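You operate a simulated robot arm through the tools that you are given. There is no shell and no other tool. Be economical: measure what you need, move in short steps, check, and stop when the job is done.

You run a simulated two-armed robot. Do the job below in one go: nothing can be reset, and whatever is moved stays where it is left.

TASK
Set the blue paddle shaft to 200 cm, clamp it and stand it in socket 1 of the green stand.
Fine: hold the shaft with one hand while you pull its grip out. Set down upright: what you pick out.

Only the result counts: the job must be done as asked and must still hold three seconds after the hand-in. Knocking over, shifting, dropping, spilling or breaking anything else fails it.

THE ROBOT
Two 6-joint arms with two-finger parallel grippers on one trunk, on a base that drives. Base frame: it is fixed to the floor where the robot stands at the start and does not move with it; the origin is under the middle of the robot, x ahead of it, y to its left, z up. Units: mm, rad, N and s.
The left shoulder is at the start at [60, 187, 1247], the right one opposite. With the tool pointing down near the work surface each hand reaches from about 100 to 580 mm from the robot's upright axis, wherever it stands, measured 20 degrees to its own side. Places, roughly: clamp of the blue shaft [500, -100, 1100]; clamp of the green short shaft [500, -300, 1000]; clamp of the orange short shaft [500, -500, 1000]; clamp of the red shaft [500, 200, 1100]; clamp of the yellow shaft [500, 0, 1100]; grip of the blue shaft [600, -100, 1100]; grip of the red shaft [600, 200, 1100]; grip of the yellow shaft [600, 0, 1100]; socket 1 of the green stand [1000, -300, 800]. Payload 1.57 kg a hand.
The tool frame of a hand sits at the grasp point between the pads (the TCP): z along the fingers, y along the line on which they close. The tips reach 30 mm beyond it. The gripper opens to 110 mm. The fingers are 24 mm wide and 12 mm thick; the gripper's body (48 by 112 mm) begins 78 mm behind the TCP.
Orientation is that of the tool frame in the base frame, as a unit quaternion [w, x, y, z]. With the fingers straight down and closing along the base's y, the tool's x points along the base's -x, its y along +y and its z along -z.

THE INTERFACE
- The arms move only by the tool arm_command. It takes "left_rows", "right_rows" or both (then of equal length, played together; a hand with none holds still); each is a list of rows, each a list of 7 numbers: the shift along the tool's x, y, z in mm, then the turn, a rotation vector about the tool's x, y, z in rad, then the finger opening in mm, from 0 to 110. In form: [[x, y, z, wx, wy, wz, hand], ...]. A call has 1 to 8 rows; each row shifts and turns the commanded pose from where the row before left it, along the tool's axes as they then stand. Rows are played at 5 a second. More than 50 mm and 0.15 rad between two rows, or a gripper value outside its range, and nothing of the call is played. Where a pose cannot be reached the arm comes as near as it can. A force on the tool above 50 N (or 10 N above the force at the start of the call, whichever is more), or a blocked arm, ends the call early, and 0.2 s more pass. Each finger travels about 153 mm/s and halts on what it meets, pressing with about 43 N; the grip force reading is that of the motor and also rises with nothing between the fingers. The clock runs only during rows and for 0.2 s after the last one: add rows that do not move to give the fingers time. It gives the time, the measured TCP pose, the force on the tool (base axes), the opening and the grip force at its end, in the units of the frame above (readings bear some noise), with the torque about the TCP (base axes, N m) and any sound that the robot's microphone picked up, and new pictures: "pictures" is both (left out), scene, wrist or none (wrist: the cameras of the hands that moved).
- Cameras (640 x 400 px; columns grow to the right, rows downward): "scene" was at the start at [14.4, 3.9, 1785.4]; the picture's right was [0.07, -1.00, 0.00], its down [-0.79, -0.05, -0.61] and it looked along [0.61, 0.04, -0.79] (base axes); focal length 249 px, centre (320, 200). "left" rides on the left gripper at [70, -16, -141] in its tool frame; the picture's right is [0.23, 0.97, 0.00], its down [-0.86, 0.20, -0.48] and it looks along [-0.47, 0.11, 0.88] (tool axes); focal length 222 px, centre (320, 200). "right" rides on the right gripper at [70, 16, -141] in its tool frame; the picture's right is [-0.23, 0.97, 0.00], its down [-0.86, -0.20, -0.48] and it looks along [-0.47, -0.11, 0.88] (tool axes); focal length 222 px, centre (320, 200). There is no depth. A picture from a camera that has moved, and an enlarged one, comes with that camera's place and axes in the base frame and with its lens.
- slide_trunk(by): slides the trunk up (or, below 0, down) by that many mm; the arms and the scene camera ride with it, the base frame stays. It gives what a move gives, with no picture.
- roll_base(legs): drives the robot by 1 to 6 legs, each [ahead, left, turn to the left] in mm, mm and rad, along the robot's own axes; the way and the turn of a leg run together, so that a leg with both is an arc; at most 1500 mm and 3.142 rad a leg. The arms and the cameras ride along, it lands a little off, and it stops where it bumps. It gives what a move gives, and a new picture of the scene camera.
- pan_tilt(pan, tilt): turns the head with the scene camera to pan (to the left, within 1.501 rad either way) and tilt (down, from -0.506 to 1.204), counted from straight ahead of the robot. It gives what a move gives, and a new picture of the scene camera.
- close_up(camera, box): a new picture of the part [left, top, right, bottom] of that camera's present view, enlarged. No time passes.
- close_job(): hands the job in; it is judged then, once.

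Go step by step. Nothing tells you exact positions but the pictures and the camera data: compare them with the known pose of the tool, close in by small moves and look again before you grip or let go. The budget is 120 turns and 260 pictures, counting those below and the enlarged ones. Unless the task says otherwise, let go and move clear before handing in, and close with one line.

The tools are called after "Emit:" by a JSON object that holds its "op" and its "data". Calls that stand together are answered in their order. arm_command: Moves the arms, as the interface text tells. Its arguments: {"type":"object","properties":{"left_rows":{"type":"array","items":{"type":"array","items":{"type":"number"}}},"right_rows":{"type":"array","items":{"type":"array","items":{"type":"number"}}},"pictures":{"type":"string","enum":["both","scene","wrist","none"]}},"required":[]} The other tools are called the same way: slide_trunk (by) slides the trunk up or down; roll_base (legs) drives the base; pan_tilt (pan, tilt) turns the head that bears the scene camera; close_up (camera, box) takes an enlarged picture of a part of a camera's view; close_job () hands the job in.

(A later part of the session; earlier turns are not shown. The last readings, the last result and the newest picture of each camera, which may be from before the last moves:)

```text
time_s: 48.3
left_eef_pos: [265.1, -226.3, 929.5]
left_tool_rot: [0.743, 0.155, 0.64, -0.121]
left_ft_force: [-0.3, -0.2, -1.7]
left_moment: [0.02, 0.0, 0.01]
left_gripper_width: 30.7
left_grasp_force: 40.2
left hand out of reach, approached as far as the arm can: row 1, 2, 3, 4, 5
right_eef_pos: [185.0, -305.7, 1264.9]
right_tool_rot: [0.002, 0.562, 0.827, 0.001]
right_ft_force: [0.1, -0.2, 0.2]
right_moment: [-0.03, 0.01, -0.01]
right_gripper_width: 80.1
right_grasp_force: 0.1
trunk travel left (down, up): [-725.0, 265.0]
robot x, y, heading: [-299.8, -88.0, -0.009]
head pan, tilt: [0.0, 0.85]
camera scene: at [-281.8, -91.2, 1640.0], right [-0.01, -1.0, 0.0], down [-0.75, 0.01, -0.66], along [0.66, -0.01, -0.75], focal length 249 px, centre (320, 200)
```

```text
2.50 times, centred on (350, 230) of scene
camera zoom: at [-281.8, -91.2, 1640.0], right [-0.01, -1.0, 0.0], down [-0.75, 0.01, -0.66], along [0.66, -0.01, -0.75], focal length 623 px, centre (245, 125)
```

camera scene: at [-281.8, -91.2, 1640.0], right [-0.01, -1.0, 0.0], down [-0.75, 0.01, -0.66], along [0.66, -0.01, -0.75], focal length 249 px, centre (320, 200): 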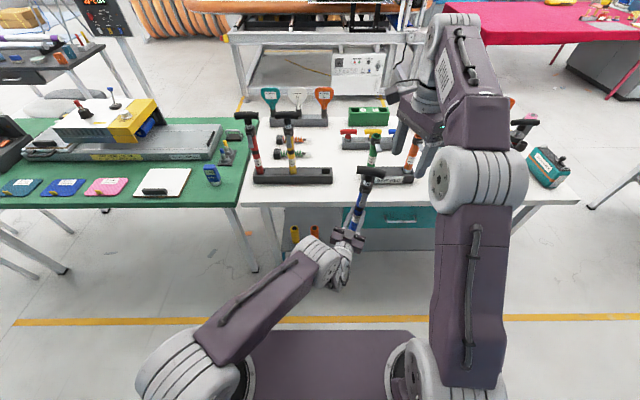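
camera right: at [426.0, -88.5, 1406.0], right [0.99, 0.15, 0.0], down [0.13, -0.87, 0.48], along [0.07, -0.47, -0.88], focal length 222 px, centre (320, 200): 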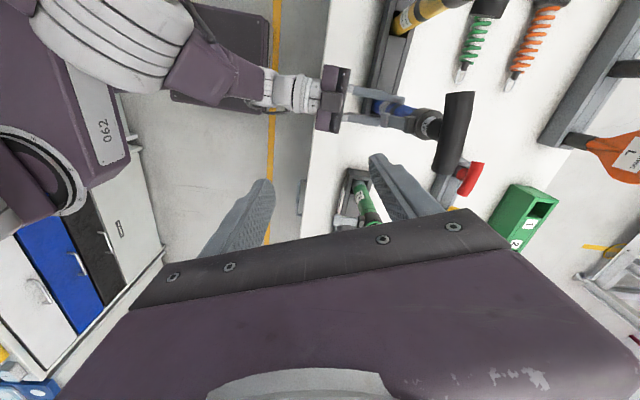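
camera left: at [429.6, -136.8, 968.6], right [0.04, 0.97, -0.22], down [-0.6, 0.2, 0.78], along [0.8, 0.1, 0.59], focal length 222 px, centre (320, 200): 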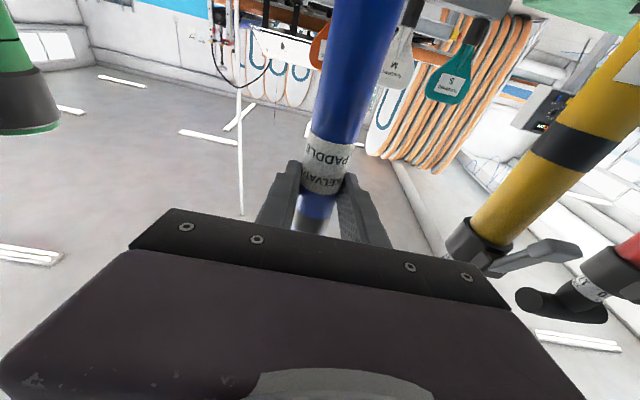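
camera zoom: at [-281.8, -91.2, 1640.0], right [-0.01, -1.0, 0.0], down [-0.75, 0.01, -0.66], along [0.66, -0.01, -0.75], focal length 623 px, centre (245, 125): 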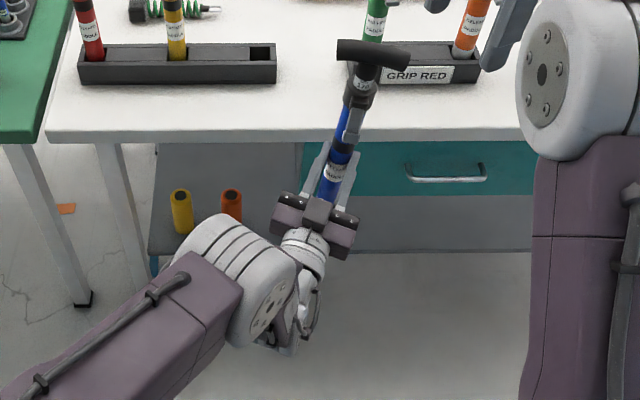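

The left hand reaches a joint limit that way. I'll straighten the shaft's sideways lean with a small roll, then twist the shaft using the right hand on the T-grip.

Emit:
{"op": "arm_command", "data": {"left_rows": [[0, 0, 0, 0, 0, -0.07, 5], [0, 0, 0, 0, 0, -0.07, 5], [15, 0, 0, 0, 0, 0, 5], [15, 0, 0, 0, 0, 0, 5]], "right_rows": [[0, 0, 0, 0, 0, 0, 80], [30, -30, 0, 0, 0, 0, 80], [0, 0, 0, 0, 0, 0, 80], [0, 0, 0, 0, 0, 0, 80]], "pictures": "both"}}

Emit:
{"op": "close_up", "data": {"camera": "scene", "box": [290, 150, 410, 310]}}

```text
time_s: 49.3
left_eef_pos: [270.7, -227.2, 896.8]
left_tool_rot: [0.743, 0.153, 0.64, -0.12]
left_ft_force: [0.2, -0.1, -1.8]
left_moment: [0.02, 0.0, 0.02]
left_gripper_width: 30.8
left_grasp_force: 40.0
left hand out of reach, approached as far as the arm can: row 1, 2
right_eef_pos: [145.7, -289.2, 1265.5]
right_tool_rot: [0.001, 0.561, 0.828, 0.001]
right_ft_force: [0.2, -0.6, -0.9]
right_moment: [0.0, 0.04, -0.01]
right_gripper_width: 80.1
right_grasp_force: 0.0
trunk travel left (down, up): [-725.0, 265.0]
robot x, y, heading: [-299.4, -90.7, -0.009]
head pan, tilt: [0.0, 0.85]
camera scene: at [-280.4, -91.2, 1640.0], right [-0.01, -1.0, 0.0], down [-0.75, 0.01, -0.66], along [0.66, -0.01, -0.75], focal length 249 px, centre (320, 200)
camera right: at [133.7, -218.2, 1407.1], right [0.99, 0.15, 0.0], down [0.13, -0.87, 0.48], along [0.07, -0.47, -0.88], focal length 222 px, centre (320, 200)
camera left: at [146.2, -186.3, 807.9], right [0.4, 0.9, -0.15], down [-0.49, 0.35, 0.8], along [0.77, -0.24, 0.59], focal length 222 px, centre (320, 200)
```

scene: 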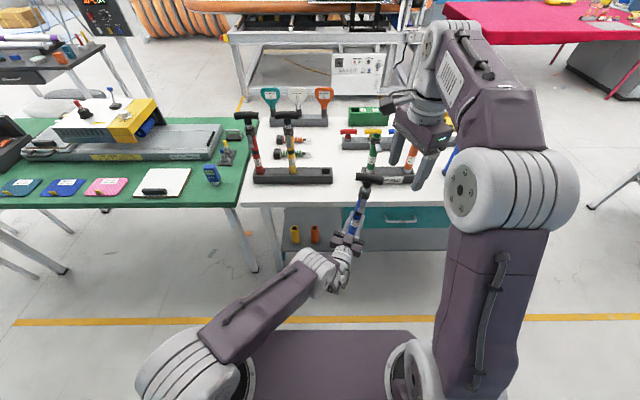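
right: 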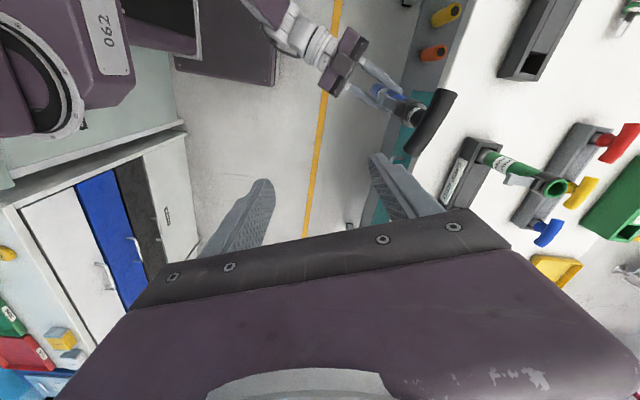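
left: 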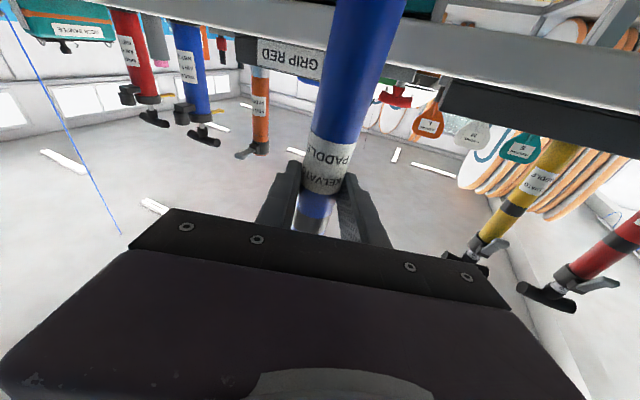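

```text
2.50 times, centred on (350, 230) of scene
camera zoom: at [-280.4, -91.2, 1640.0], right [-0.01, -1.0, 0.0], down [-0.75, 0.01, -0.66], along [0.66, -0.01, -0.75], focal length 623 px, centre (245, 125)
```

zoom: 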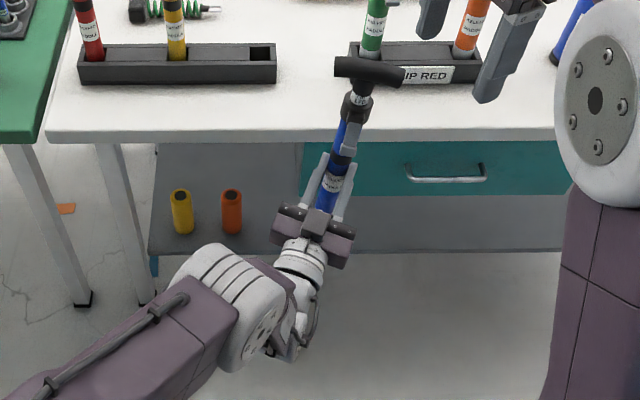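

The left arm is at a joint limit in this pose. Plan: let the right hand take the T-grip, twist the shaft, and re-grip the tube with the left hand pointing more downward. First I lower the shaft and align the right hand's yaw with the bar.

Emit:
{"op": "arm_command", "data": {"left_rows": [[15, 0, 0, 0, 0, 0, 5], [15, 0, 0, 0, 0, 0, 5], [15, 0, 0, 0, 0, 0, 5], [15, 0, 0, 0, 0, 0, 5], [0, 0, 0, 0, 0, 0, 5]], "right_rows": [[0, 0, 0, 0, 0, 0.138, 80], [0, 0, 0, 0, 0, 0.138, 80], [0, 0, 0, 0, 0, 0.138, 80], [0, 0, 0, 0, 0, 0.138, 80], [0, 0, 0, 0, 0, 0.138, 80]], "pictures": "both"}}

```text
time_s: 50.5
left_eef_pos: [277.2, -222.1, 836.1]
left_tool_rot: [0.742, 0.156, 0.64, -0.121]
left_ft_force: [-0.4, 0.3, -1.5]
left_moment: [-0.01, 0.05, 0.01]
left_gripper_width: 30.7
left_grasp_force: 39.4
right_eef_pos: [144.9, -289.3, 1265.3]
right_tool_rot: [0.0, 0.809, 0.588, 0.002]
right_ft_force: [0.1, -0.5, -0.2]
right_moment: [-0.01, -0.02, 0.01]
right_gripper_width: 80.0
right_grasp_force: 0.0
trunk travel left (down, up): [-725.0, 265.0]
robot x, y, heading: [-301.3, -88.5, -0.01]
head pan, tilt: [0.0, 0.85]
camera scene: at [-281.7, -91.2, 1640.0], right [-0.01, -1.0, 0.0], down [-0.75, 0.01, -0.66], along [0.66, -0.01, -0.75], focal length 249 px, centre (320, 200)
camera right: at [181.0, -227.7, 1406.8], right [0.86, -0.52, 0.0], down [-0.46, -0.75, 0.48], along [-0.24, -0.41, -0.88], focal length 222 px, centre (320, 200)
camera left: at [153.4, -182.7, 746.7], right [0.4, 0.9, -0.15], down [-0.49, 0.35, 0.8], along [0.77, -0.25, 0.58], focal length 222 px, centre (320, 200)
```

scene: 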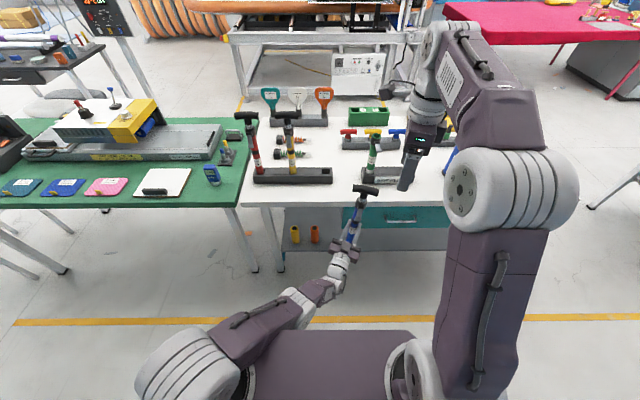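
right: 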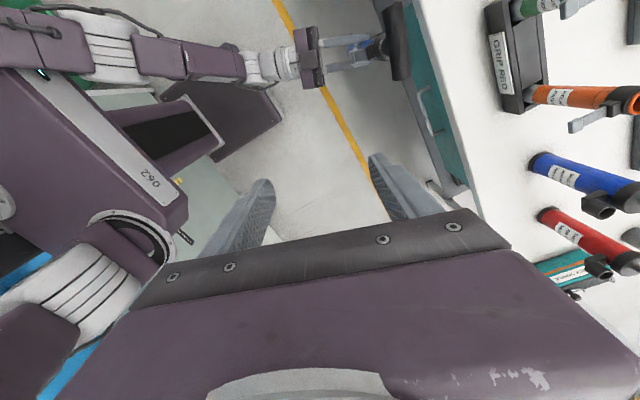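
left: 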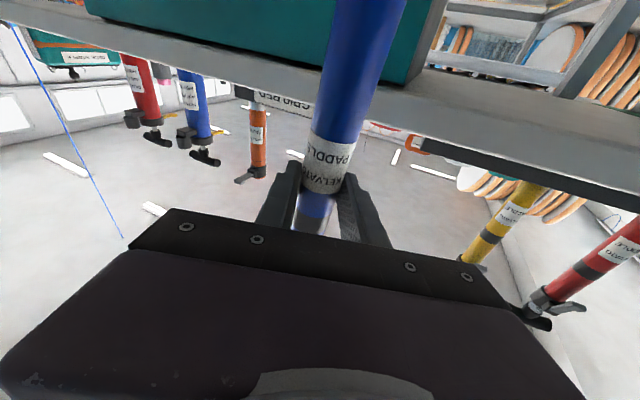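

Emit:
{"op": "arm_command", "data": {"right_rows": [[17.4, 26.3, 20, 0, 0, 0, 80], [17.4, 26.3, 20, 0, 0, 0, 80], [17.4, 26.3, 20, 0, 0, 0, 80], [17.4, 26.3, 20, 0, 0, 0, 80], [17.4, 26.3, 20, 0, 0, 0, 80]], "pictures": "both"}}

Emit:
{"op": "close_up", "data": {"camera": "right", "box": [220, 40, 440, 240]}}

```text
time_s: 51.7
left_eef_pos: [279.2, -222.8, 836.0]
left_tool_rot: [0.742, 0.155, 0.641, -0.121]
left_ft_force: [0.6, 0.7, -2.6]
left_moment: [0.05, 0.03, 0.0]
left_gripper_width: 30.6
left_grasp_force: 39.8
right_eef_pos: [261.7, -252.0, 1158.4]
right_tool_rot: [0.002, 0.808, 0.589, 0.001]
right_ft_force: [0.6, -0.4, -0.7]
right_moment: [-0.02, 0.0, -0.02]
right_gripper_width: 80.1
right_grasp_force: 0.0
right hand out of reach, approached as far as the arm can: row 4, 5
trunk travel left (down, up): [-725.0, 265.0]
robot x, y, heading: [-297.8, -87.2, -0.01]
head pan, tilt: [0.0, 0.85]
camera scene: at [-279.6, -91.0, 1640.0], right [-0.01, -1.0, 0.0], down [-0.75, 0.01, -0.66], along [0.66, -0.01, -0.75], focal length 249 px, centre (320, 200)
camera right: at [296.8, -189.1, 1299.7], right [0.86, -0.51, 0.0], down [-0.45, -0.75, 0.48], along [-0.24, -0.41, -0.88], focal length 222 px, centre (320, 200)
```

scene: 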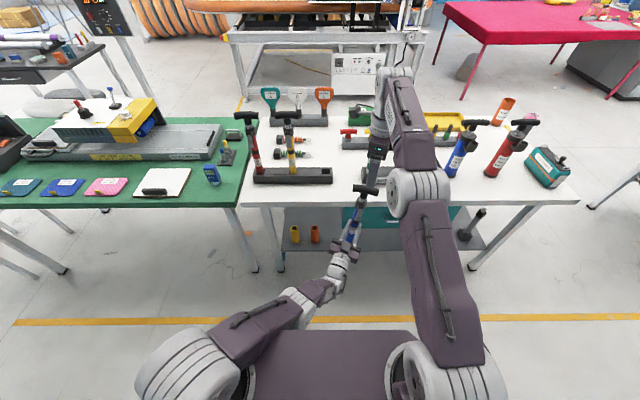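
right: 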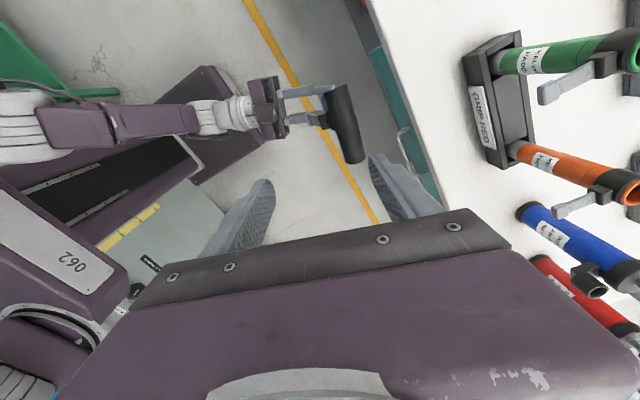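

```text
2.00 times, centred on (330, 140) of right
camera zoom: at [296.8, -189.1, 1299.7], right [0.86, -0.51, 0.0], down [-0.45, -0.75, 0.48], along [-0.24, -0.41, -0.88], focal length 444 px, centre (300, 320)
```

zoom: 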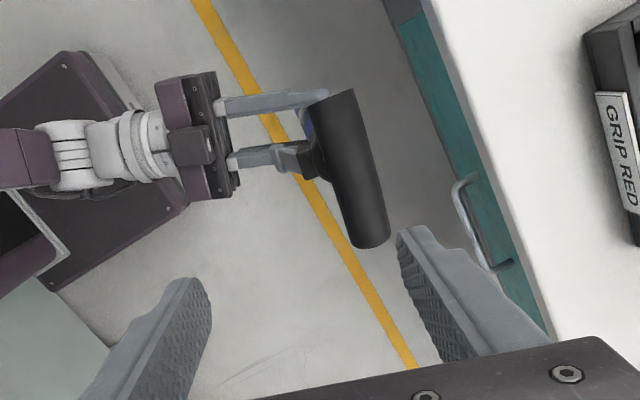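

Emit:
{"op": "arm_command", "data": {"right_rows": [[0, 0, 20, -0.15, 0, 0, 80], [0, 0, 0, -0.15, 0, 0, 80], [10, -2, 25, 0, 0, 0, 80], [10, -2, 24, 0, 0, 0, 80], [0, 0, 0, 0, 0, 0, 80]], "pictures": "wrist"}}

Emit:
{"op": "close_up", "data": {"camera": "scene", "box": [310, 140, 430, 260]}}

```text
time_s: 52.9
left_eef_pos: [277.8, -224.5, 836.4]
left_tool_rot: [0.743, 0.155, 0.64, -0.121]
left_ft_force: [0.6, -1.3, -1.3]
left_moment: [0.03, 0.0, -0.01]
left_gripper_width: 30.7
left_grasp_force: 39.6
right_eef_pos: [276.2, -233.0, 1089.4]
right_tool_rot: [0.122, 0.799, 0.582, 0.09]
right_ft_force: [-0.4, -1.1, 0.3]
right_moment: [-0.02, -0.03, 0.02]
right_gripper_width: 79.8
right_grasp_force: 0.2
trunk travel left (down, up): [-725.0, 265.0]
robot x, y, heading: [-300.9, -90.0, -0.013]
head pan, tilt: [0.0, 0.85]
camera right: at [270.4, -158.7, 1229.0], right [0.81, -0.5, 0.29], down [-0.58, -0.71, 0.4], along [0.01, -0.49, -0.87], focal length 222 px, centre (320, 200)
```

right: 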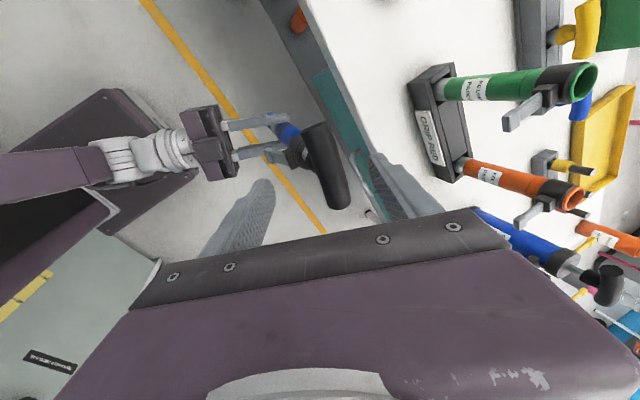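

```text
3.33 times, centred on (370, 200) of scene
camera zoom: at [-281.9, -91.3, 1640.0], right [-0.01, -1.0, 0.0], down [-0.75, 0.01, -0.66], along [0.66, -0.01, -0.75], focal length 831 px, centre (153, 200)
```

zoom: 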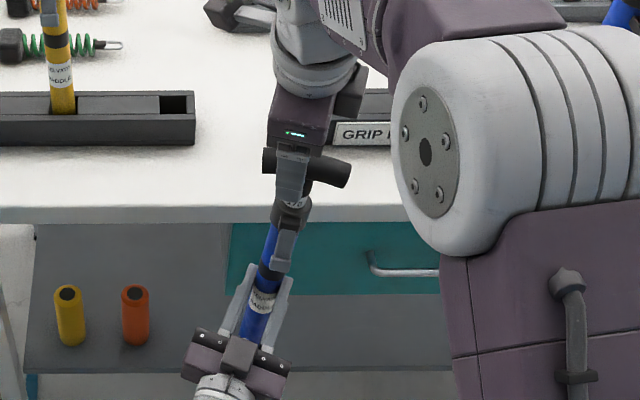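

Emit:
{"op": "arm_command", "data": {"right_rows": [[-1, 6, 20, 0, 0, 0, 80], [0, 0, 20, 0, 0, 0, 80], [0, 0, 17, 0, 0, 0, 80]], "pictures": "wrist"}}

Emit:
{"op": "close_up", "data": {"camera": "scene", "box": [310, 140, 430, 260]}}

```text
time_s: 53.7
left_eef_pos: [278.0, -222.4, 836.4]
left_tool_rot: [0.743, 0.155, 0.64, -0.121]
left_ft_force: [0.3, -0.1, -2.1]
left_moment: [-0.01, 0.05, -0.01]
left_gripper_width: 30.7
left_grasp_force: 39.9
right_eef_pos: [296.3, -242.8, 1037.0]
right_tool_rot: [0.122, 0.799, 0.582, 0.09]
right_ft_force: [0.8, -0.9, 0.7]
right_moment: [-0.05, -0.03, 0.01]
right_gripper_width: 79.9
right_grasp_force: 0.1
trunk travel left (down, up): [-725.0, 265.0]
robot x, y, heading: [-302.1, -86.5, -0.008]
head pan, tilt: [0.0, 0.85]
camera right: at [291.4, -167.2, 1176.5], right [0.82, -0.5, 0.29], down [-0.58, -0.71, 0.4], along [0.01, -0.49, -0.87], focal length 222 px, centre (320, 200)
```

right: 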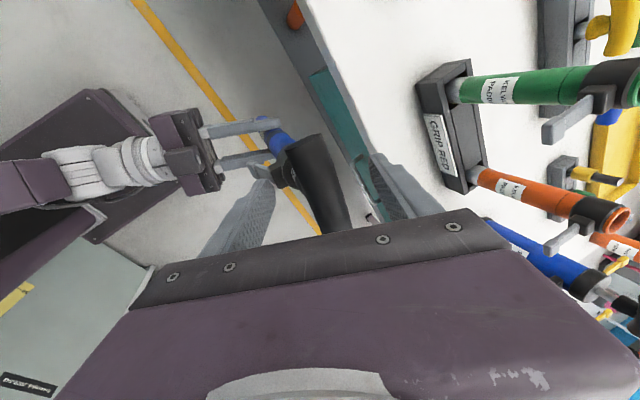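

```text
3.33 times, centred on (370, 200) of scene
camera zoom: at [-281.0, -91.0, 1640.0], right [-0.01, -1.0, 0.0], down [-0.75, 0.01, -0.66], along [0.66, -0.01, -0.75], focal length 831 px, centre (153, 200)
```

zoom: 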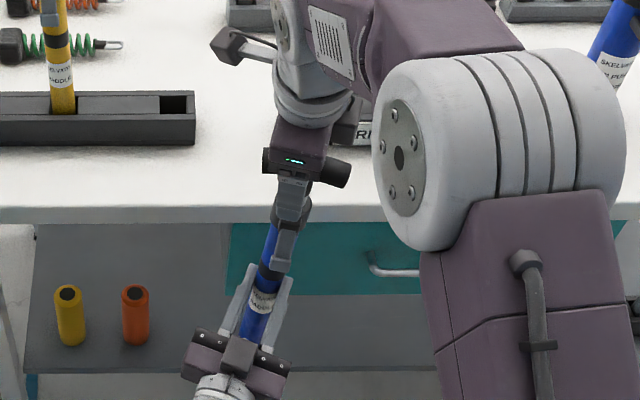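

The bar lies between the right fingers. Closing the right hand on the T-grip.

Emit:
{"op": "arm_command", "data": {"right_rows": [[0, 0, 0, 0, 0, 0, 50], [0, 0, 0, 0, 0, 0, 35], [0, 0, 0, 0, 0, 0, 20], [0, 0, 0, 0, 0, 0, 10]], "pictures": "wrist"}}

```text
time_s: 54.7
left_eef_pos: [277.9, -222.9, 836.2]
left_tool_rot: [0.743, 0.155, 0.639, -0.121]
left_ft_force: [10.6, -3.7, -1.5]
left_moment: [0.3, 0.65, -0.14]
left_gripper_width: 30.9
left_grasp_force: 39.0
right_eef_pos: [294.4, -241.8, 1035.9]
right_tool_rot: [0.121, 0.798, 0.583, 0.089]
right_ft_force: [-10.3, 4.3, 0.3]
right_moment: [0.54, 1.44, 0.23]
right_gripper_width: 35.1
right_grasp_force: 42.5
trunk travel left (down, up): [-725.0, 265.0]
robot x, y, heading: [-297.8, -87.3, -0.008]
head pan, tilt: [0.0, 0.85]
camera right: at [290.6, -166.8, 1176.2], right [0.82, -0.5, 0.29], down [-0.58, -0.71, 0.4], along [0.01, -0.49, -0.87], focal length 222 px, centre (320, 200)
```

right: 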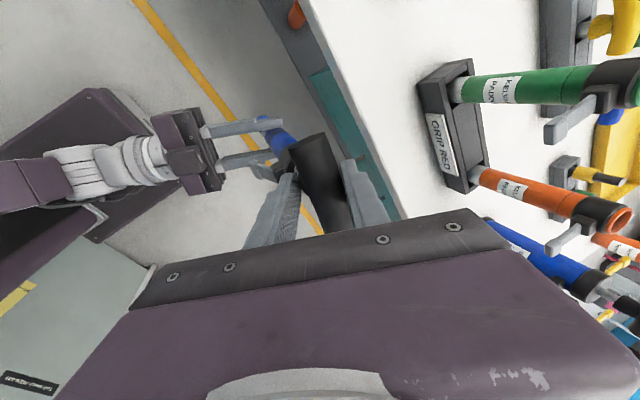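

Right hand holds the T-grip. Now the left hand releases and backs off.

Emit:
{"op": "arm_command", "data": {"left_rows": [[0, 0, 0, 0, 0, 0, 50], [0, 0, 0, 0, 0, 0, 80], [0, 0, -30, 0, 0, 0, 80], [0, 0, -30, 0, 0, 0, 80], [0, 0, -30, 0, 0, 0, 80]], "pictures": "both"}}

Emit:
{"op": "close_up", "data": {"camera": "scene", "box": [310, 140, 430, 260]}}

```text
time_s: 55.9
left_eef_pos: [202.7, -200.5, 816.1]
left_tool_rot: [0.745, 0.156, 0.638, -0.117]
left_ft_force: [-0.7, 0.4, -0.4]
left_moment: [-0.01, -0.03, 0.0]
left_gripper_width: 80.1
left_grasp_force: 0.0
left hand out of reach, approached as far as the arm can: row 5
right_eef_pos: [295.4, -241.1, 1038.0]
right_tool_rot: [0.122, 0.799, 0.582, 0.09]
right_ft_force: [-0.2, 0.1, -2.1]
right_moment: [0.02, 0.07, 0.0]
right_gripper_width: 26.3
right_grasp_force: 38.0
trunk travel left (down, up): [-725.0, 265.0]
robot x, y, heading: [-295.2, -91.2, -0.008]
head pan, tilt: [0.0, 0.85]
camera scene: at [-281.8, -91.2, 1640.1], right [-0.01, -1.0, 0.0], down [-0.75, 0.01, -0.66], along [0.66, -0.01, -0.75], focal length 249 px, centre (320, 200)
camera left: at [78.4, -160.0, 727.0], right [0.4, 0.91, -0.14], down [-0.5, 0.35, 0.79], along [0.77, -0.25, 0.59], focal length 222 px, centre (320, 200)
```

scene: 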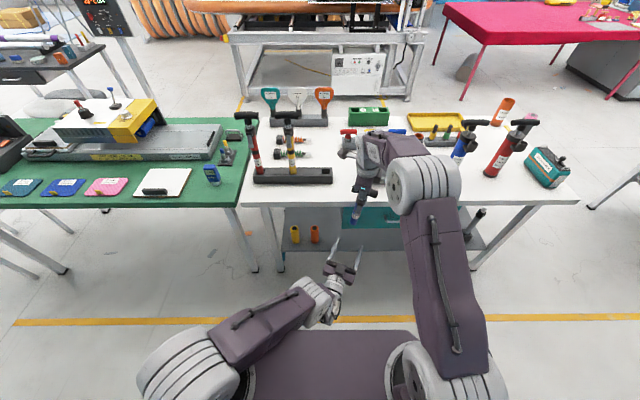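
left: 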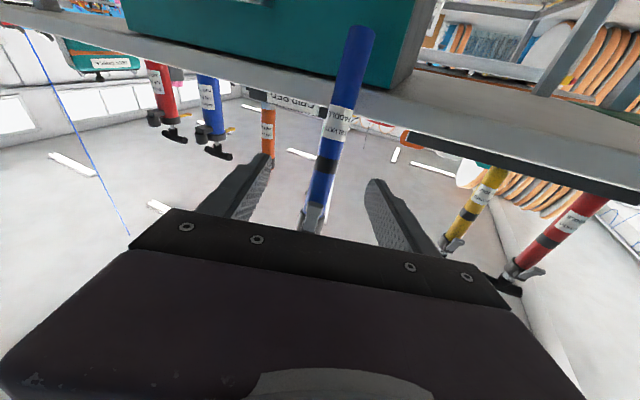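

```text
3.33 times, centred on (370, 200) of scene
camera zoom: at [-281.8, -91.2, 1640.1], right [-0.01, -1.0, 0.0], down [-0.75, 0.01, -0.66], along [0.66, -0.01, -0.75], focal length 831 px, centre (153, 200)
```

zoom: 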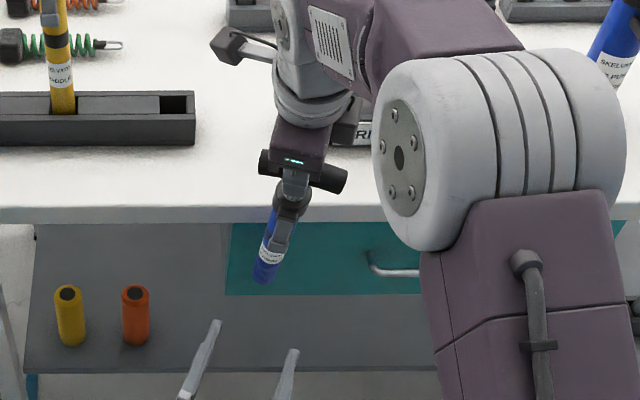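

The shaft hangs from the right hand, aligned with its fingers. I'll move the left hand out of the way and into a more downward-pointing pose while turning the right hand.

Emit:
{"op": "arm_command", "data": {"left_rows": [[-15, 20, -10, -0.13, 0, 0, 80], [-15, 20, -10, -0.13, 0, 0, 80], [-15, 20, -10, -0.13, 0, 0, 80], [-15, 30, 0, 0, 0.15, 0, 80], [-15, 30, 0, 0, 0.15, 0, 80], [-15, 30, 0, 0, 0.15, 0, 80], [0, 0, 0, 0, 0.15, 0, 80]], "right_rows": [[0, 0, 0, 0, 0, 0, 5], [0, 0, 0, 0, 0, 0, 5], [0, -15, 0, 0, 0, -0.14, 5], [0, -15, 0, 0, 0, -0.14, 5], [0, -15, 0, 0, 0, -0.14, 5], [0, 0, 0, 0, 0, -0.14, 5], [0, 0, 0, 0, 0, -0.14, 5]], "pictures": "scene"}}

```text
time_s: 57.5
left_eef_pos: [261.2, -136.6, 868.6]
left_tool_rot: [0.531, 0.007, 0.847, 0.007]
left_ft_force: [-0.1, 0.5, -0.3]
left_moment: [0.0, 0.02, 0.03]
left_gripper_width: 80.0
left_grasp_force: 0.0
left hand out of reach, approached as far as the arm can: row 1, 2, 3, 4, 5, 6
right_eef_pos: [255.4, -236.6, 1023.9]
right_tool_rot: [0.145, 0.55, 0.822, 0.042]
right_ft_force: [-0.4, -1.0, -1.5]
right_moment: [0.01, 0.09, 0.02]
right_gripper_width: 26.3
right_grasp_force: 37.6
trunk travel left (down, up): [-725.0, 265.0]
robot x, y, heading: [-300.2, -87.0, -0.01]
head pan, tilt: [0.0, 0.85]
camera scene: at [-281.7, -91.2, 1640.0], right [-0.01, -1.0, 0.0], down [-0.75, 0.01, -0.66], along [0.66, -0.01, -0.75], focal length 249 px, centre (320, 200)
```

scene: 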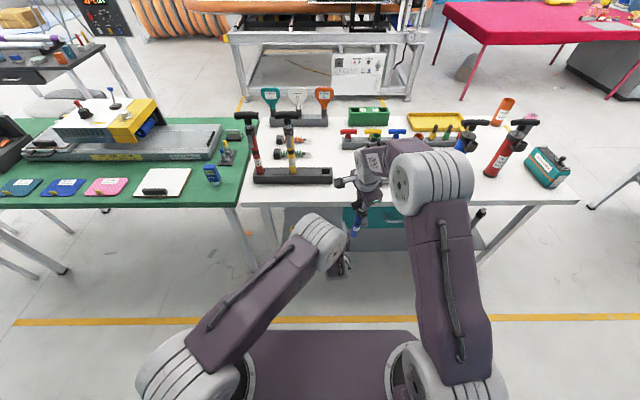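

Emit:
{"op": "arm_command", "data": {"right_rows": [[0, 0, 0, 0, 0, -0.145, 5], [0, 0, 0, 0, 0, -0.145, 5], [0, 0, 0, 0, 0, -0.145, 5], [0, 0, 0, 0, 0, -0.145, 5], [0, 0, 0, 0, 0, -0.145, 5], [0, 0, 0, 0, 0, -0.145, 5], [0, 0, 0, 0, 0, -0.145, 5], [0, 0, 0, 0, 0, -0.145, 5]], "pictures": "none"}}

Emit:
{"op": "arm_command", "data": {"right_rows": [[0, 0, 0, 0, 0.145, 0, 5], [0, 0, 0, 0, 0.145, 0, 5], [0, 0, 0, 0, 0, 0, 5]], "pictures": "both"}}

Emit:
{"op": "close_up", "data": {"camera": "scene", "box": [310, 140, 430, 260]}}

Emit:
{"op": "close_up", "data": {"camera": "left", "box": [0, 0, 640, 400]}}

```text
time_s: 59.3
left_eef_pos: [261.1, -137.9, 869.7]
left_tool_rot: [0.533, 0.007, 0.846, 0.007]
left_ft_force: [0.1, -0.3, -0.2]
left_moment: [-0.02, -0.02, 0.01]
left_gripper_width: 80.0
left_grasp_force: 0.1
right_eef_pos: [254.8, -236.3, 1024.6]
right_tool_rot: [0.144, 0.01, 0.989, -0.044]
right_ft_force: [0.5, 0.2, -2.4]
right_moment: [0.04, 0.08, 0.03]
right_gripper_width: 26.2
right_grasp_force: 37.6
trunk travel left (down, up): [-725.0, 265.0]
robot x, y, heading: [-300.8, -88.6, -0.01]
head pan, tilt: [0.0, 0.85]
```

```text
time_s: 60.1
left_eef_pos: [260.6, -137.5, 869.9]
left_tool_rot: [0.533, 0.006, 0.846, 0.007]
left_ft_force: [-0.5, 0.3, 0.2]
left_moment: [-0.03, 0.02, -0.02]
left_gripper_width: 79.8
left_grasp_force: 0.0
right_eef_pos: [254.5, -236.8, 1024.8]
right_tool_rot: [0.0, 0.017, 0.999, -0.042]
right_ft_force: [-0.2, -0.8, -2.0]
right_moment: [0.02, 0.01, 0.02]
right_gripper_width: 26.2
right_grasp_force: 37.8
trunk travel left (down, up): [-725.0, 265.0]
robot x, y, heading: [-295.7, -92.0, -0.01]
head pan, tilt: [0.0, 0.85]
camera scene: at [-282.7, -90.8, 1640.0], right [-0.01, -1.0, 0.0], down [-0.75, 0.01, -0.66], along [0.66, -0.01, -0.75], focal length 249 px, centre (320, 200)
camera right: at [185.0, -205.7, 1163.8], right [0.26, 0.96, -0.08], down [0.85, -0.19, 0.49], along [0.46, -0.2, -0.87], focal length 222 px, centre (320, 200)
```

scene: 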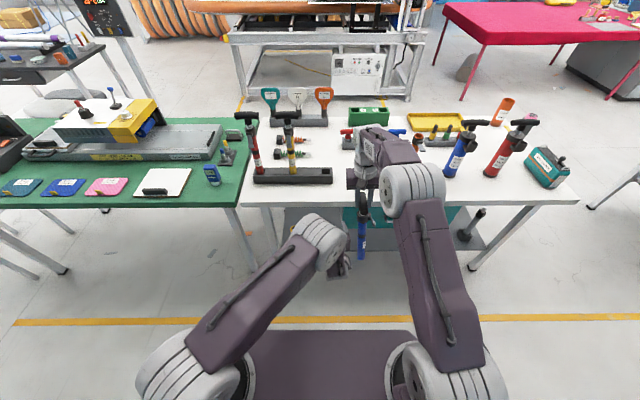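
right: 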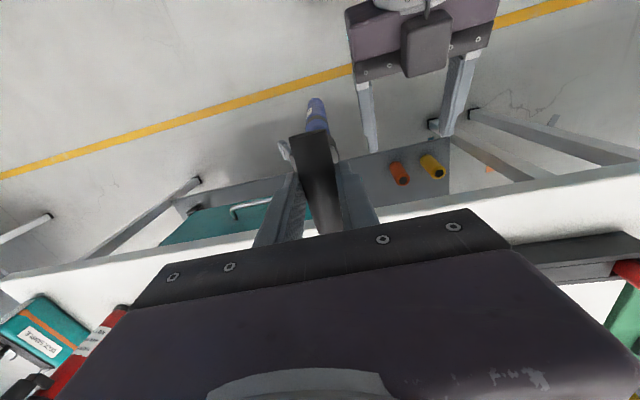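

```text
3.33 times, centred on (370, 200) of scene
camera zoom: at [-282.7, -90.8, 1640.0], right [-0.01, -1.0, 0.0], down [-0.75, 0.01, -0.66], along [0.66, -0.01, -0.75], focal length 831 px, centre (153, 200)
```

zoom: 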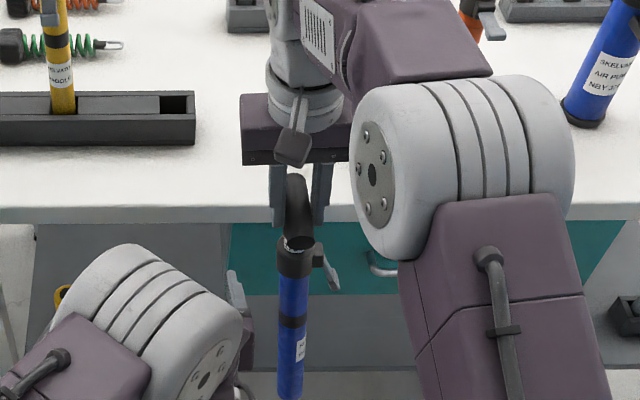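

```text
1.00 times, centred on (320, 200) of left
camera zoom: at [102.9, -153.0, 867.9], right [-0.1, 0.98, -0.19], down [-0.06, 0.18, 0.98], along [0.99, 0.11, 0.04], focal length 222 px, centre (320, 200)
```

zoom: 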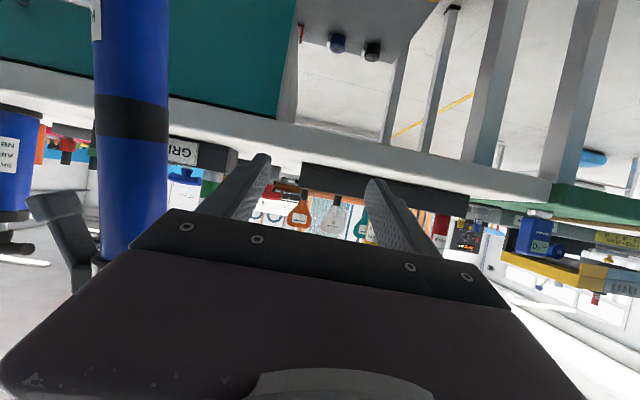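

The shaft hangs from the right hand with its lever facing right. Its tube passes about (206,-232) at z 860. I'll retract the left hand and bring the shaft toward the middle.

Emit:
{"op": "arm_command", "data": {"left_rows": [[12, 0, -25, 0, 0, 0, 80], [12, 0, -25, 0, 0, 0, 80], [12, 0, -25, 0, 0, 0, 80], [0, 0, 0, 0, 0, 0, 80], [0, 0, 0, 0, 0, 0, 80], [0, 0, 0, 0, 0, 0, 80]], "right_rows": [[0, 0, 0, 0, 0, 0, 5], [-15, 0, 0, 0, 0, 0, 5], [-15, 15, 0, 0, 0, 0, 5], [-15, 15, 0, 0, 0, 0, 5], [-15, 15, 0, 0, 0, 0, 5], [0, 0, 0, 0, 0, 0, 5]], "pictures": "wrist"}}

```text
time_s: 61.5
left_eef_pos: [199.6, -170.0, 874.2]
left_tool_rot: [0.532, 0.007, 0.847, 0.011]
left_ft_force: [-0.3, 0.1, 0.5]
left_moment: [0.02, -0.03, -0.04]
left_gripper_width: 80.0
left_grasp_force: 0.0
left hand out of reach, approached as far as the arm can: row 1, 2, 3
right_eef_pos: [287.1, -202.1, 1021.9]
right_tool_rot: [-0.001, 0.018, 0.999, -0.042]
right_ft_force: [-0.6, -0.8, -1.7]
right_moment: [0.05, 0.0, 0.01]
right_gripper_width: 26.1
right_grasp_force: 37.2
right hand out of reach, approached as far as the arm can: row 4, 5
trunk travel left (down, up): [-725.0, 265.0]
robot x, y, heading: [-299.1, -89.9, -0.01]
head pan, tilt: [0.0, 0.85]
camera right: at [217.3, -171.7, 1161.5], right [0.26, 0.96, -0.08], down [0.85, -0.19, 0.49], along [0.46, -0.2, -0.87], focal length 222 px, centre (320, 200)
camera left: at [42.9, -187.1, 872.5], right [-0.1, 0.98, -0.18], down [-0.06, 0.17, 0.98], along [0.99, 0.11, 0.04], focal length 222 px, centre (320, 200)
```

right: 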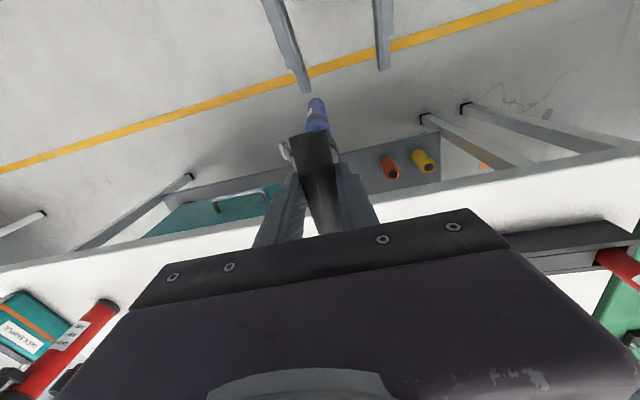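
left: 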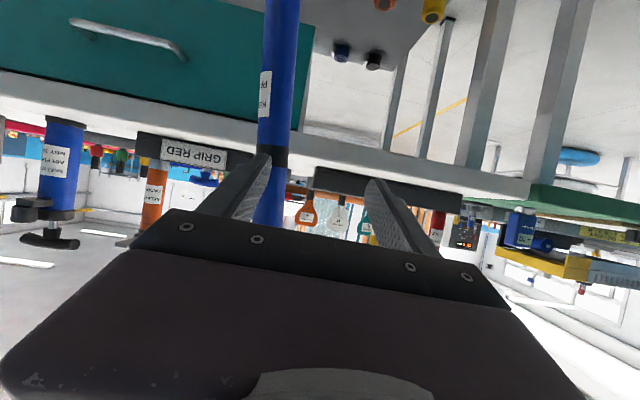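

Emit:
{"op": "arm_command", "data": {"left_rows": [[0, -13, -6, 0, 0, 0, 85], [0, -15, -2, 0, 0, 0, 85], [0, -13, 0, 0, 0, 0, 85]], "pictures": "wrist"}}

Emit:
{"op": "close_up", "data": {"camera": "scene", "box": [290, 160, 410, 280]}}

```text
time_s: 62.3
left_eef_pos: [192.8, -211.5, 876.1]
left_tool_rot: [0.533, 0.006, 0.846, 0.008]
left_ft_force: [1.0, 0.1, -0.4]
left_moment: [-0.03, -0.01, -0.03]
left_gripper_width: 85.0
left_grasp_force: 0.0
right_eef_pos: [287.2, -202.7, 1021.9]
right_tool_rot: [0.0, 0.017, 0.999, -0.043]
right_ft_force: [0.1, 0.4, -2.8]
right_moment: [0.02, -0.02, 0.01]
right_gripper_width: 26.1
right_grasp_force: 36.9
trunk travel left (down, up): [-725.0, 265.0]
robot x, y, heading: [-298.2, -90.8, -0.01]
head pan, tilt: [0.0, 0.85]
camera left: at [36.0, -227.2, 874.6], right [-0.1, 0.98, -0.19], down [-0.06, 0.18, 0.98], along [0.99, 0.11, 0.04], focal length 222 px, centre (320, 200)
```

left: 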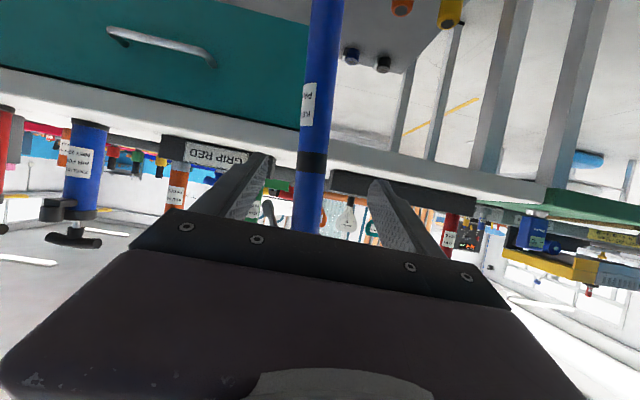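

```text
3.33 times, centred on (350, 220) of scene
camera zoom: at [-281.6, -91.1, 1640.0], right [-0.01, -1.0, 0.0], down [-0.75, 0.01, -0.66], along [0.66, -0.01, -0.75], focal length 831 px, centre (220, 133)
```

zoom: 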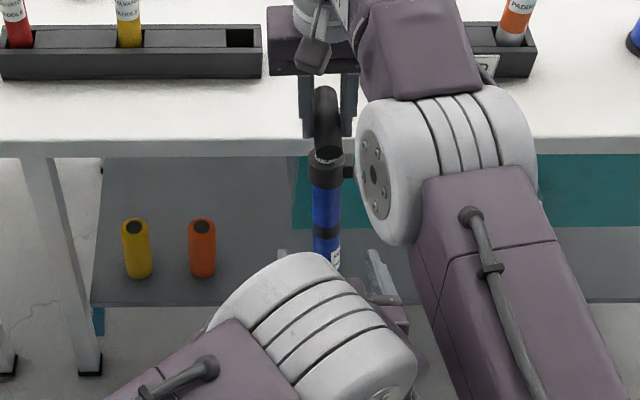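

The tube is centred between the left fingers. Advance along the fingers and close.

Emit:
{"op": "arm_command", "data": {"left_rows": [[1, 0, 21, 0, 0, 0, 85], [1, 0, 21, 0, 0, 0, 85], [1, 0, 20, 0, 0, 0, 85], [0, 0, 0, 0, 0, 0, 60], [0, 0, 0, 0, 0, 0, 40], [0, 0, 0, 0, 0, 0, 25], [0, 0, 0, 0, 0, 0, 5]], "pictures": "both"}}

Emit:
{"op": "close_up", "data": {"camera": "scene", "box": [290, 160, 410, 280]}}

```text
time_s: 63.9
left_eef_pos: [248.2, -211.5, 845.1]
left_tool_rot: [0.532, 0.006, 0.847, 0.008]
left_ft_force: [0.1, -3.8, -1.3]
left_moment: [-0.43, 0.31, -0.15]
left_gripper_width: 31.7
left_grasp_force: 40.0
right_eef_pos: [286.5, -202.2, 1022.4]
right_tool_rot: [0.0, 0.017, 0.999, -0.042]
right_ft_force: [-0.1, 3.1, 0.5]
right_moment: [0.95, -0.13, 0.0]
right_gripper_width: 26.3
right_grasp_force: 37.3
trunk travel left (down, up): [-725.0, 265.0]
robot x, y, heading: [-303.8, -86.7, -0.01]
head pan, tilt: [0.0, 0.85]
camera scene: at [-281.6, -91.0, 1640.0], right [-0.01, -1.0, 0.0], down [-0.75, 0.01, -0.66], along [0.66, -0.01, -0.75], focal length 249 px, centre (320, 200)
camera left: at [91.1, -227.2, 844.0], right [-0.1, 0.98, -0.19], down [-0.06, 0.18, 0.98], along [0.99, 0.11, 0.04], focal length 222 px, centre (320, 200)
```

scene: 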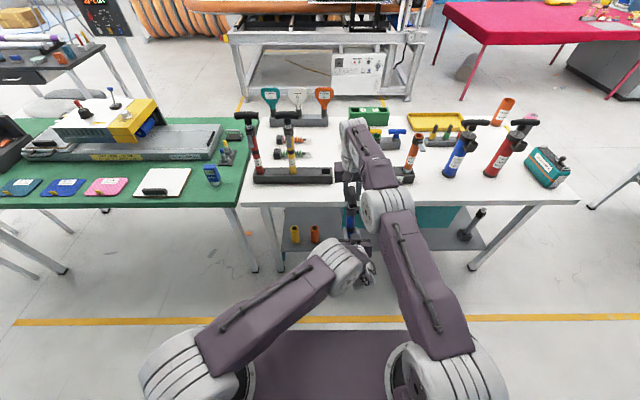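
left: 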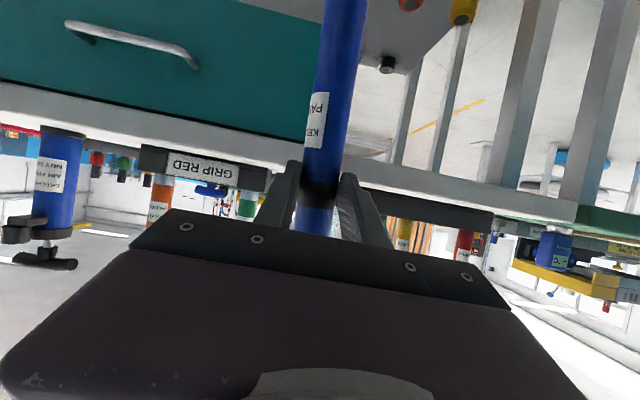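

```text
3.33 times, centred on (350, 220) of scene
camera zoom: at [-281.6, -91.0, 1640.0], right [-0.01, -1.0, 0.0], down [-0.75, 0.01, -0.66], along [0.66, -0.01, -0.75], focal length 831 px, centre (220, 133)
```

zoom: 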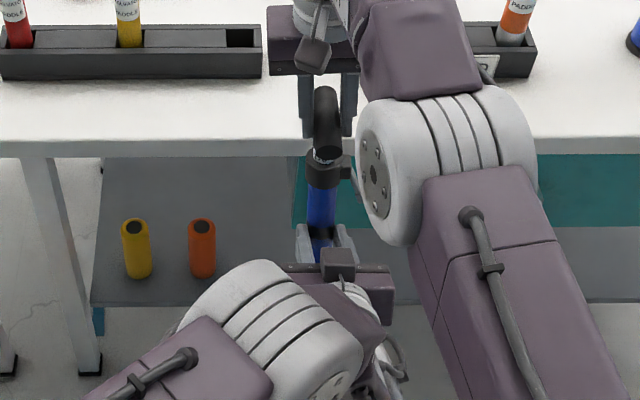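

Both hands hold the shaft. I'll swing the top back to make it upright, then release the right hand and rise.

Emit:
{"op": "arm_command", "data": {"right_rows": [[12, 0, -1, 0, 0, 0, 5], [12, 0, -1, 0, 0, 0, 5], [12, 0, -1, 0, 0, 0, 5], [0, 0, 0, 0, 0, 0, 40], [0, 0, 0, 0, 0, 0, 80], [0, 0, -25, 0, 0, 0, 80], [0, 0, -25, 0, 0, 0, 80], [0, 0, -25, 0, 0, 0, 80]], "pictures": "both"}}

Emit:
{"op": "close_up", "data": {"camera": "right", "box": [240, 60, 420, 220]}}

```text
time_s: 65.7
left_eef_pos: [248.0, -211.1, 846.8]
left_tool_rot: [0.532, 0.007, 0.846, 0.007]
left_ft_force: [0.0, -0.9, -0.1]
left_moment: [0.02, 0.05, -0.01]
left_gripper_width: 30.7
left_grasp_force: 40.1
right_eef_pos: [256.8, -192.7, 1102.1]
right_tool_rot: [-0.001, 0.018, 0.999, -0.042]
right_ft_force: [0.2, 0.4, 0.4]
right_moment: [0.03, 0.0, -0.03]
right_gripper_width: 80.0
right_grasp_force: 0.0
trunk travel left (down, up): [-725.0, 265.0]
robot x, y, heading: [-294.6, -87.8, -0.013]
head pan, tilt: [0.0, 0.85]
camera scene: at [-281.6, -90.8, 1640.0], right [-0.01, -1.0, 0.0], down [-0.75, 0.01, -0.66], along [0.66, -0.01, -0.75], focal length 249 px, centre (320, 200)
camera right: at [185.9, -163.3, 1242.0], right [0.26, 0.96, -0.08], down [0.85, -0.19, 0.49], along [0.46, -0.2, -0.87], focal length 222 px, centre (320, 200)
```

scene: 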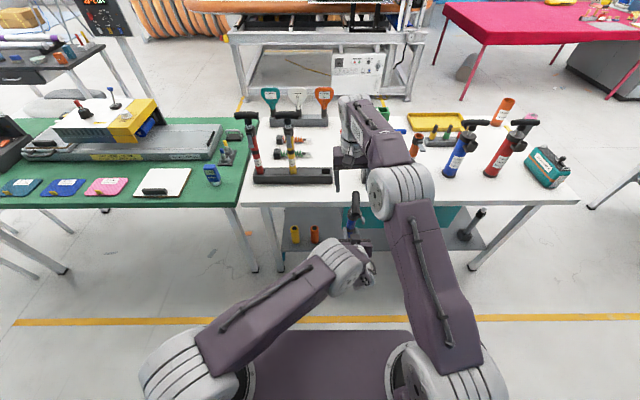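
right: 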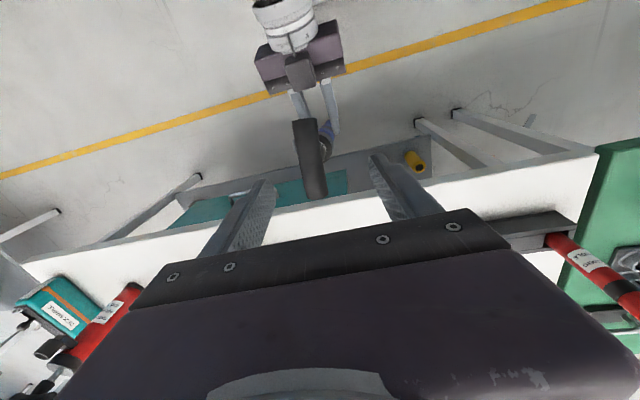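

```text
2.50 times, centred on (330, 140) of right
camera zoom: at [185.9, -163.3, 1242.0], right [0.26, 0.96, -0.08], down [0.85, -0.19, 0.49], along [0.46, -0.2, -0.87], focal length 555 px, centre (295, 350)
```

zoom: 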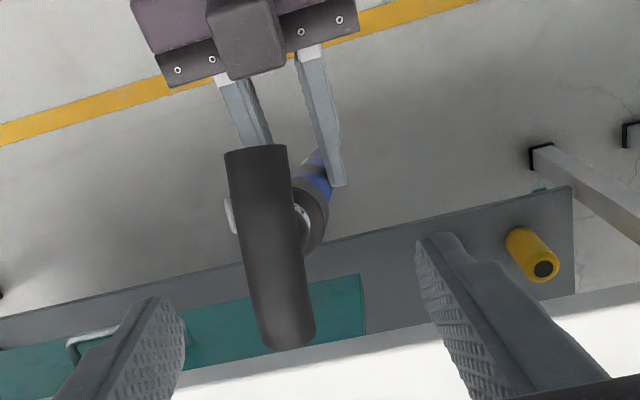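

The shaft is upright at about (250,-211) with its lever on the right side. I'll bring the right hand around to its right and tilt it forward.

Emit:
{"op": "arm_command", "data": {"right_rows": [[0, -37, 0, -0.08, 0, 0, 60], [0, -37, 0, 0, 0, 0, 60], [0, -37, 0, 0, 0, 0, 60], [10, -37, 0, 0, 0, 0, 60], [15, 0, 25, 0, -0.15, 0, 60], [15, 0, 25, 0, -0.15, 0, 60], [15, 0, 25, 0, -0.15, 0, 60], [15, 0, 25, 0, -0.15, 0, 60]], "pictures": "none"}}

Emit:
{"op": "arm_command", "data": {"right_rows": [[10, 0, 0, 0, -0.15, 0, 40], [10, 0, 0, 0, -0.15, 0, 40], [10, 0, 0, 0, -0.15, 0, 40]], "pictures": "both"}}

```text
time_s: 67.5
left_eef_pos: [248.2, -211.8, 846.3]
left_tool_rot: [0.533, 0.006, 0.846, 0.008]
left_ft_force: [0.1, -0.5, 0.5]
left_moment: [0.0, 0.05, -0.03]
left_gripper_width: 30.5
left_grasp_force: 39.5
right_eef_pos: [200.2, -349.4, 1010.3]
right_tool_rot: [0.238, 0.021, 0.971, -0.021]
right_ft_force: [0.4, -0.1, 0.4]
right_moment: [0.0, 0.03, -0.03]
right_gripper_width: 59.9
right_grasp_force: 0.1
right hand out of reach, approached as far as the arm can: row 8
trunk travel left (down, up): [-725.0, 265.0]
robot x, y, heading: [-298.6, -89.0, -0.012]
head pan, tilt: [0.0, 0.85]
```

```text
time_s: 68.3
left_eef_pos: [248.2, -210.5, 846.4]
left_tool_rot: [0.533, 0.005, 0.846, 0.008]
left_ft_force: [0.0, 0.6, 0.4]
left_moment: [-0.01, 0.05, 0.0]
left_gripper_width: 30.9
left_grasp_force: 39.8
right_eef_pos: [222.5, -351.9, 1013.6]
right_tool_rot: [0.491, 0.014, 0.871, -0.009]
right_ft_force: [-0.3, 0.0, 0.3]
right_moment: [0.03, -0.01, -0.01]
right_gripper_width: 40.1
right_grasp_force: 0.1
right hand out of reach, approached as far as the arm can: row 3
trunk travel left (down, up): [-725.0, 265.0]
robot x, y, heading: [-299.9, -88.0, -0.006]
head pan, tilt: [0.0, 0.85]
camera scene: at [-281.3, -91.5, 1640.0], right [-0.01, -1.0, 0.0], down [-0.75, 0.01, -0.66], along [0.66, -0.01, -0.75], focal length 249 px, centre (320, 200)
camera right: at [66.3, -329.4, 1026.9], right [0.15, 0.97, 0.19], down [0.03, -0.2, 0.98], along [0.99, -0.14, -0.06], focal length 222 px, centre (320, 200)
```

scene: 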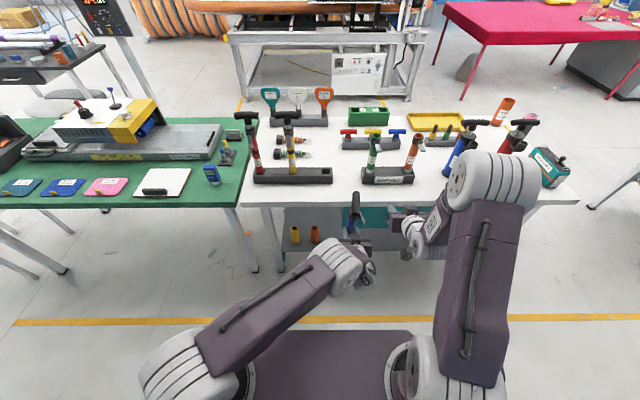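
right: 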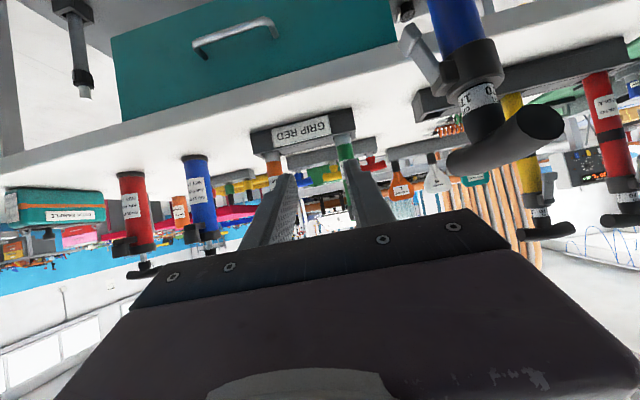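

Emit:
{"op": "close_up", "data": {"camera": "right", "box": [360, 0, 580, 180]}}

Emit:
{"op": "close_up", "data": {"camera": "scene", "box": [300, 170, 420, 280]}}

```text
2.22 times, centred on (470, 90) of right
camera zoom: at [66.3, -329.4, 1026.9], right [0.15, 0.97, 0.19], down [0.03, -0.2, 0.98], along [0.99, -0.14, -0.06], focal length 494 px, centre (-13, 444)
```

zoom: 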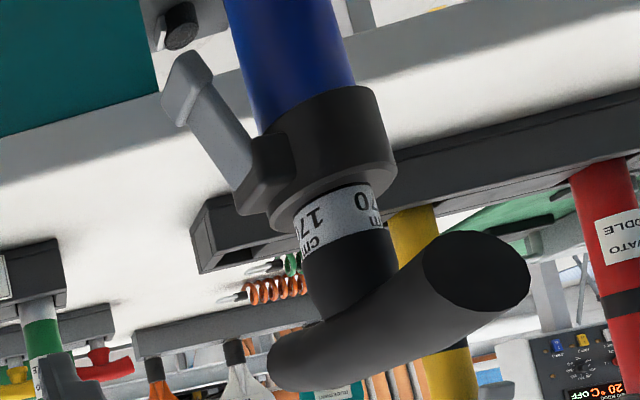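

```text
3.64 times, centred on (360, 225) of scene
camera zoom: at [-281.3, -91.5, 1640.0], right [-0.01, -1.0, 0.0], down [-0.75, 0.01, -0.66], along [0.66, -0.01, -0.75], focal length 907 px, centre (174, 109)
```

zoom: 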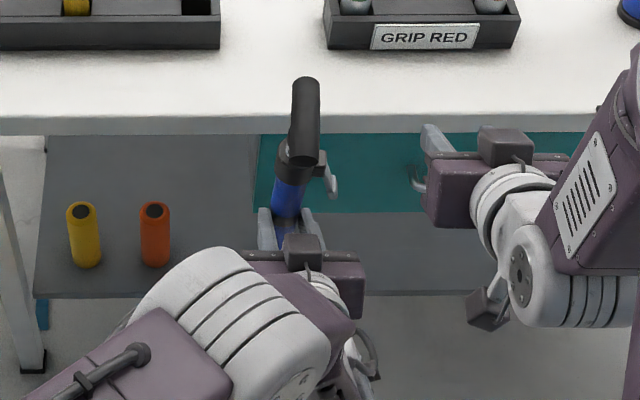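

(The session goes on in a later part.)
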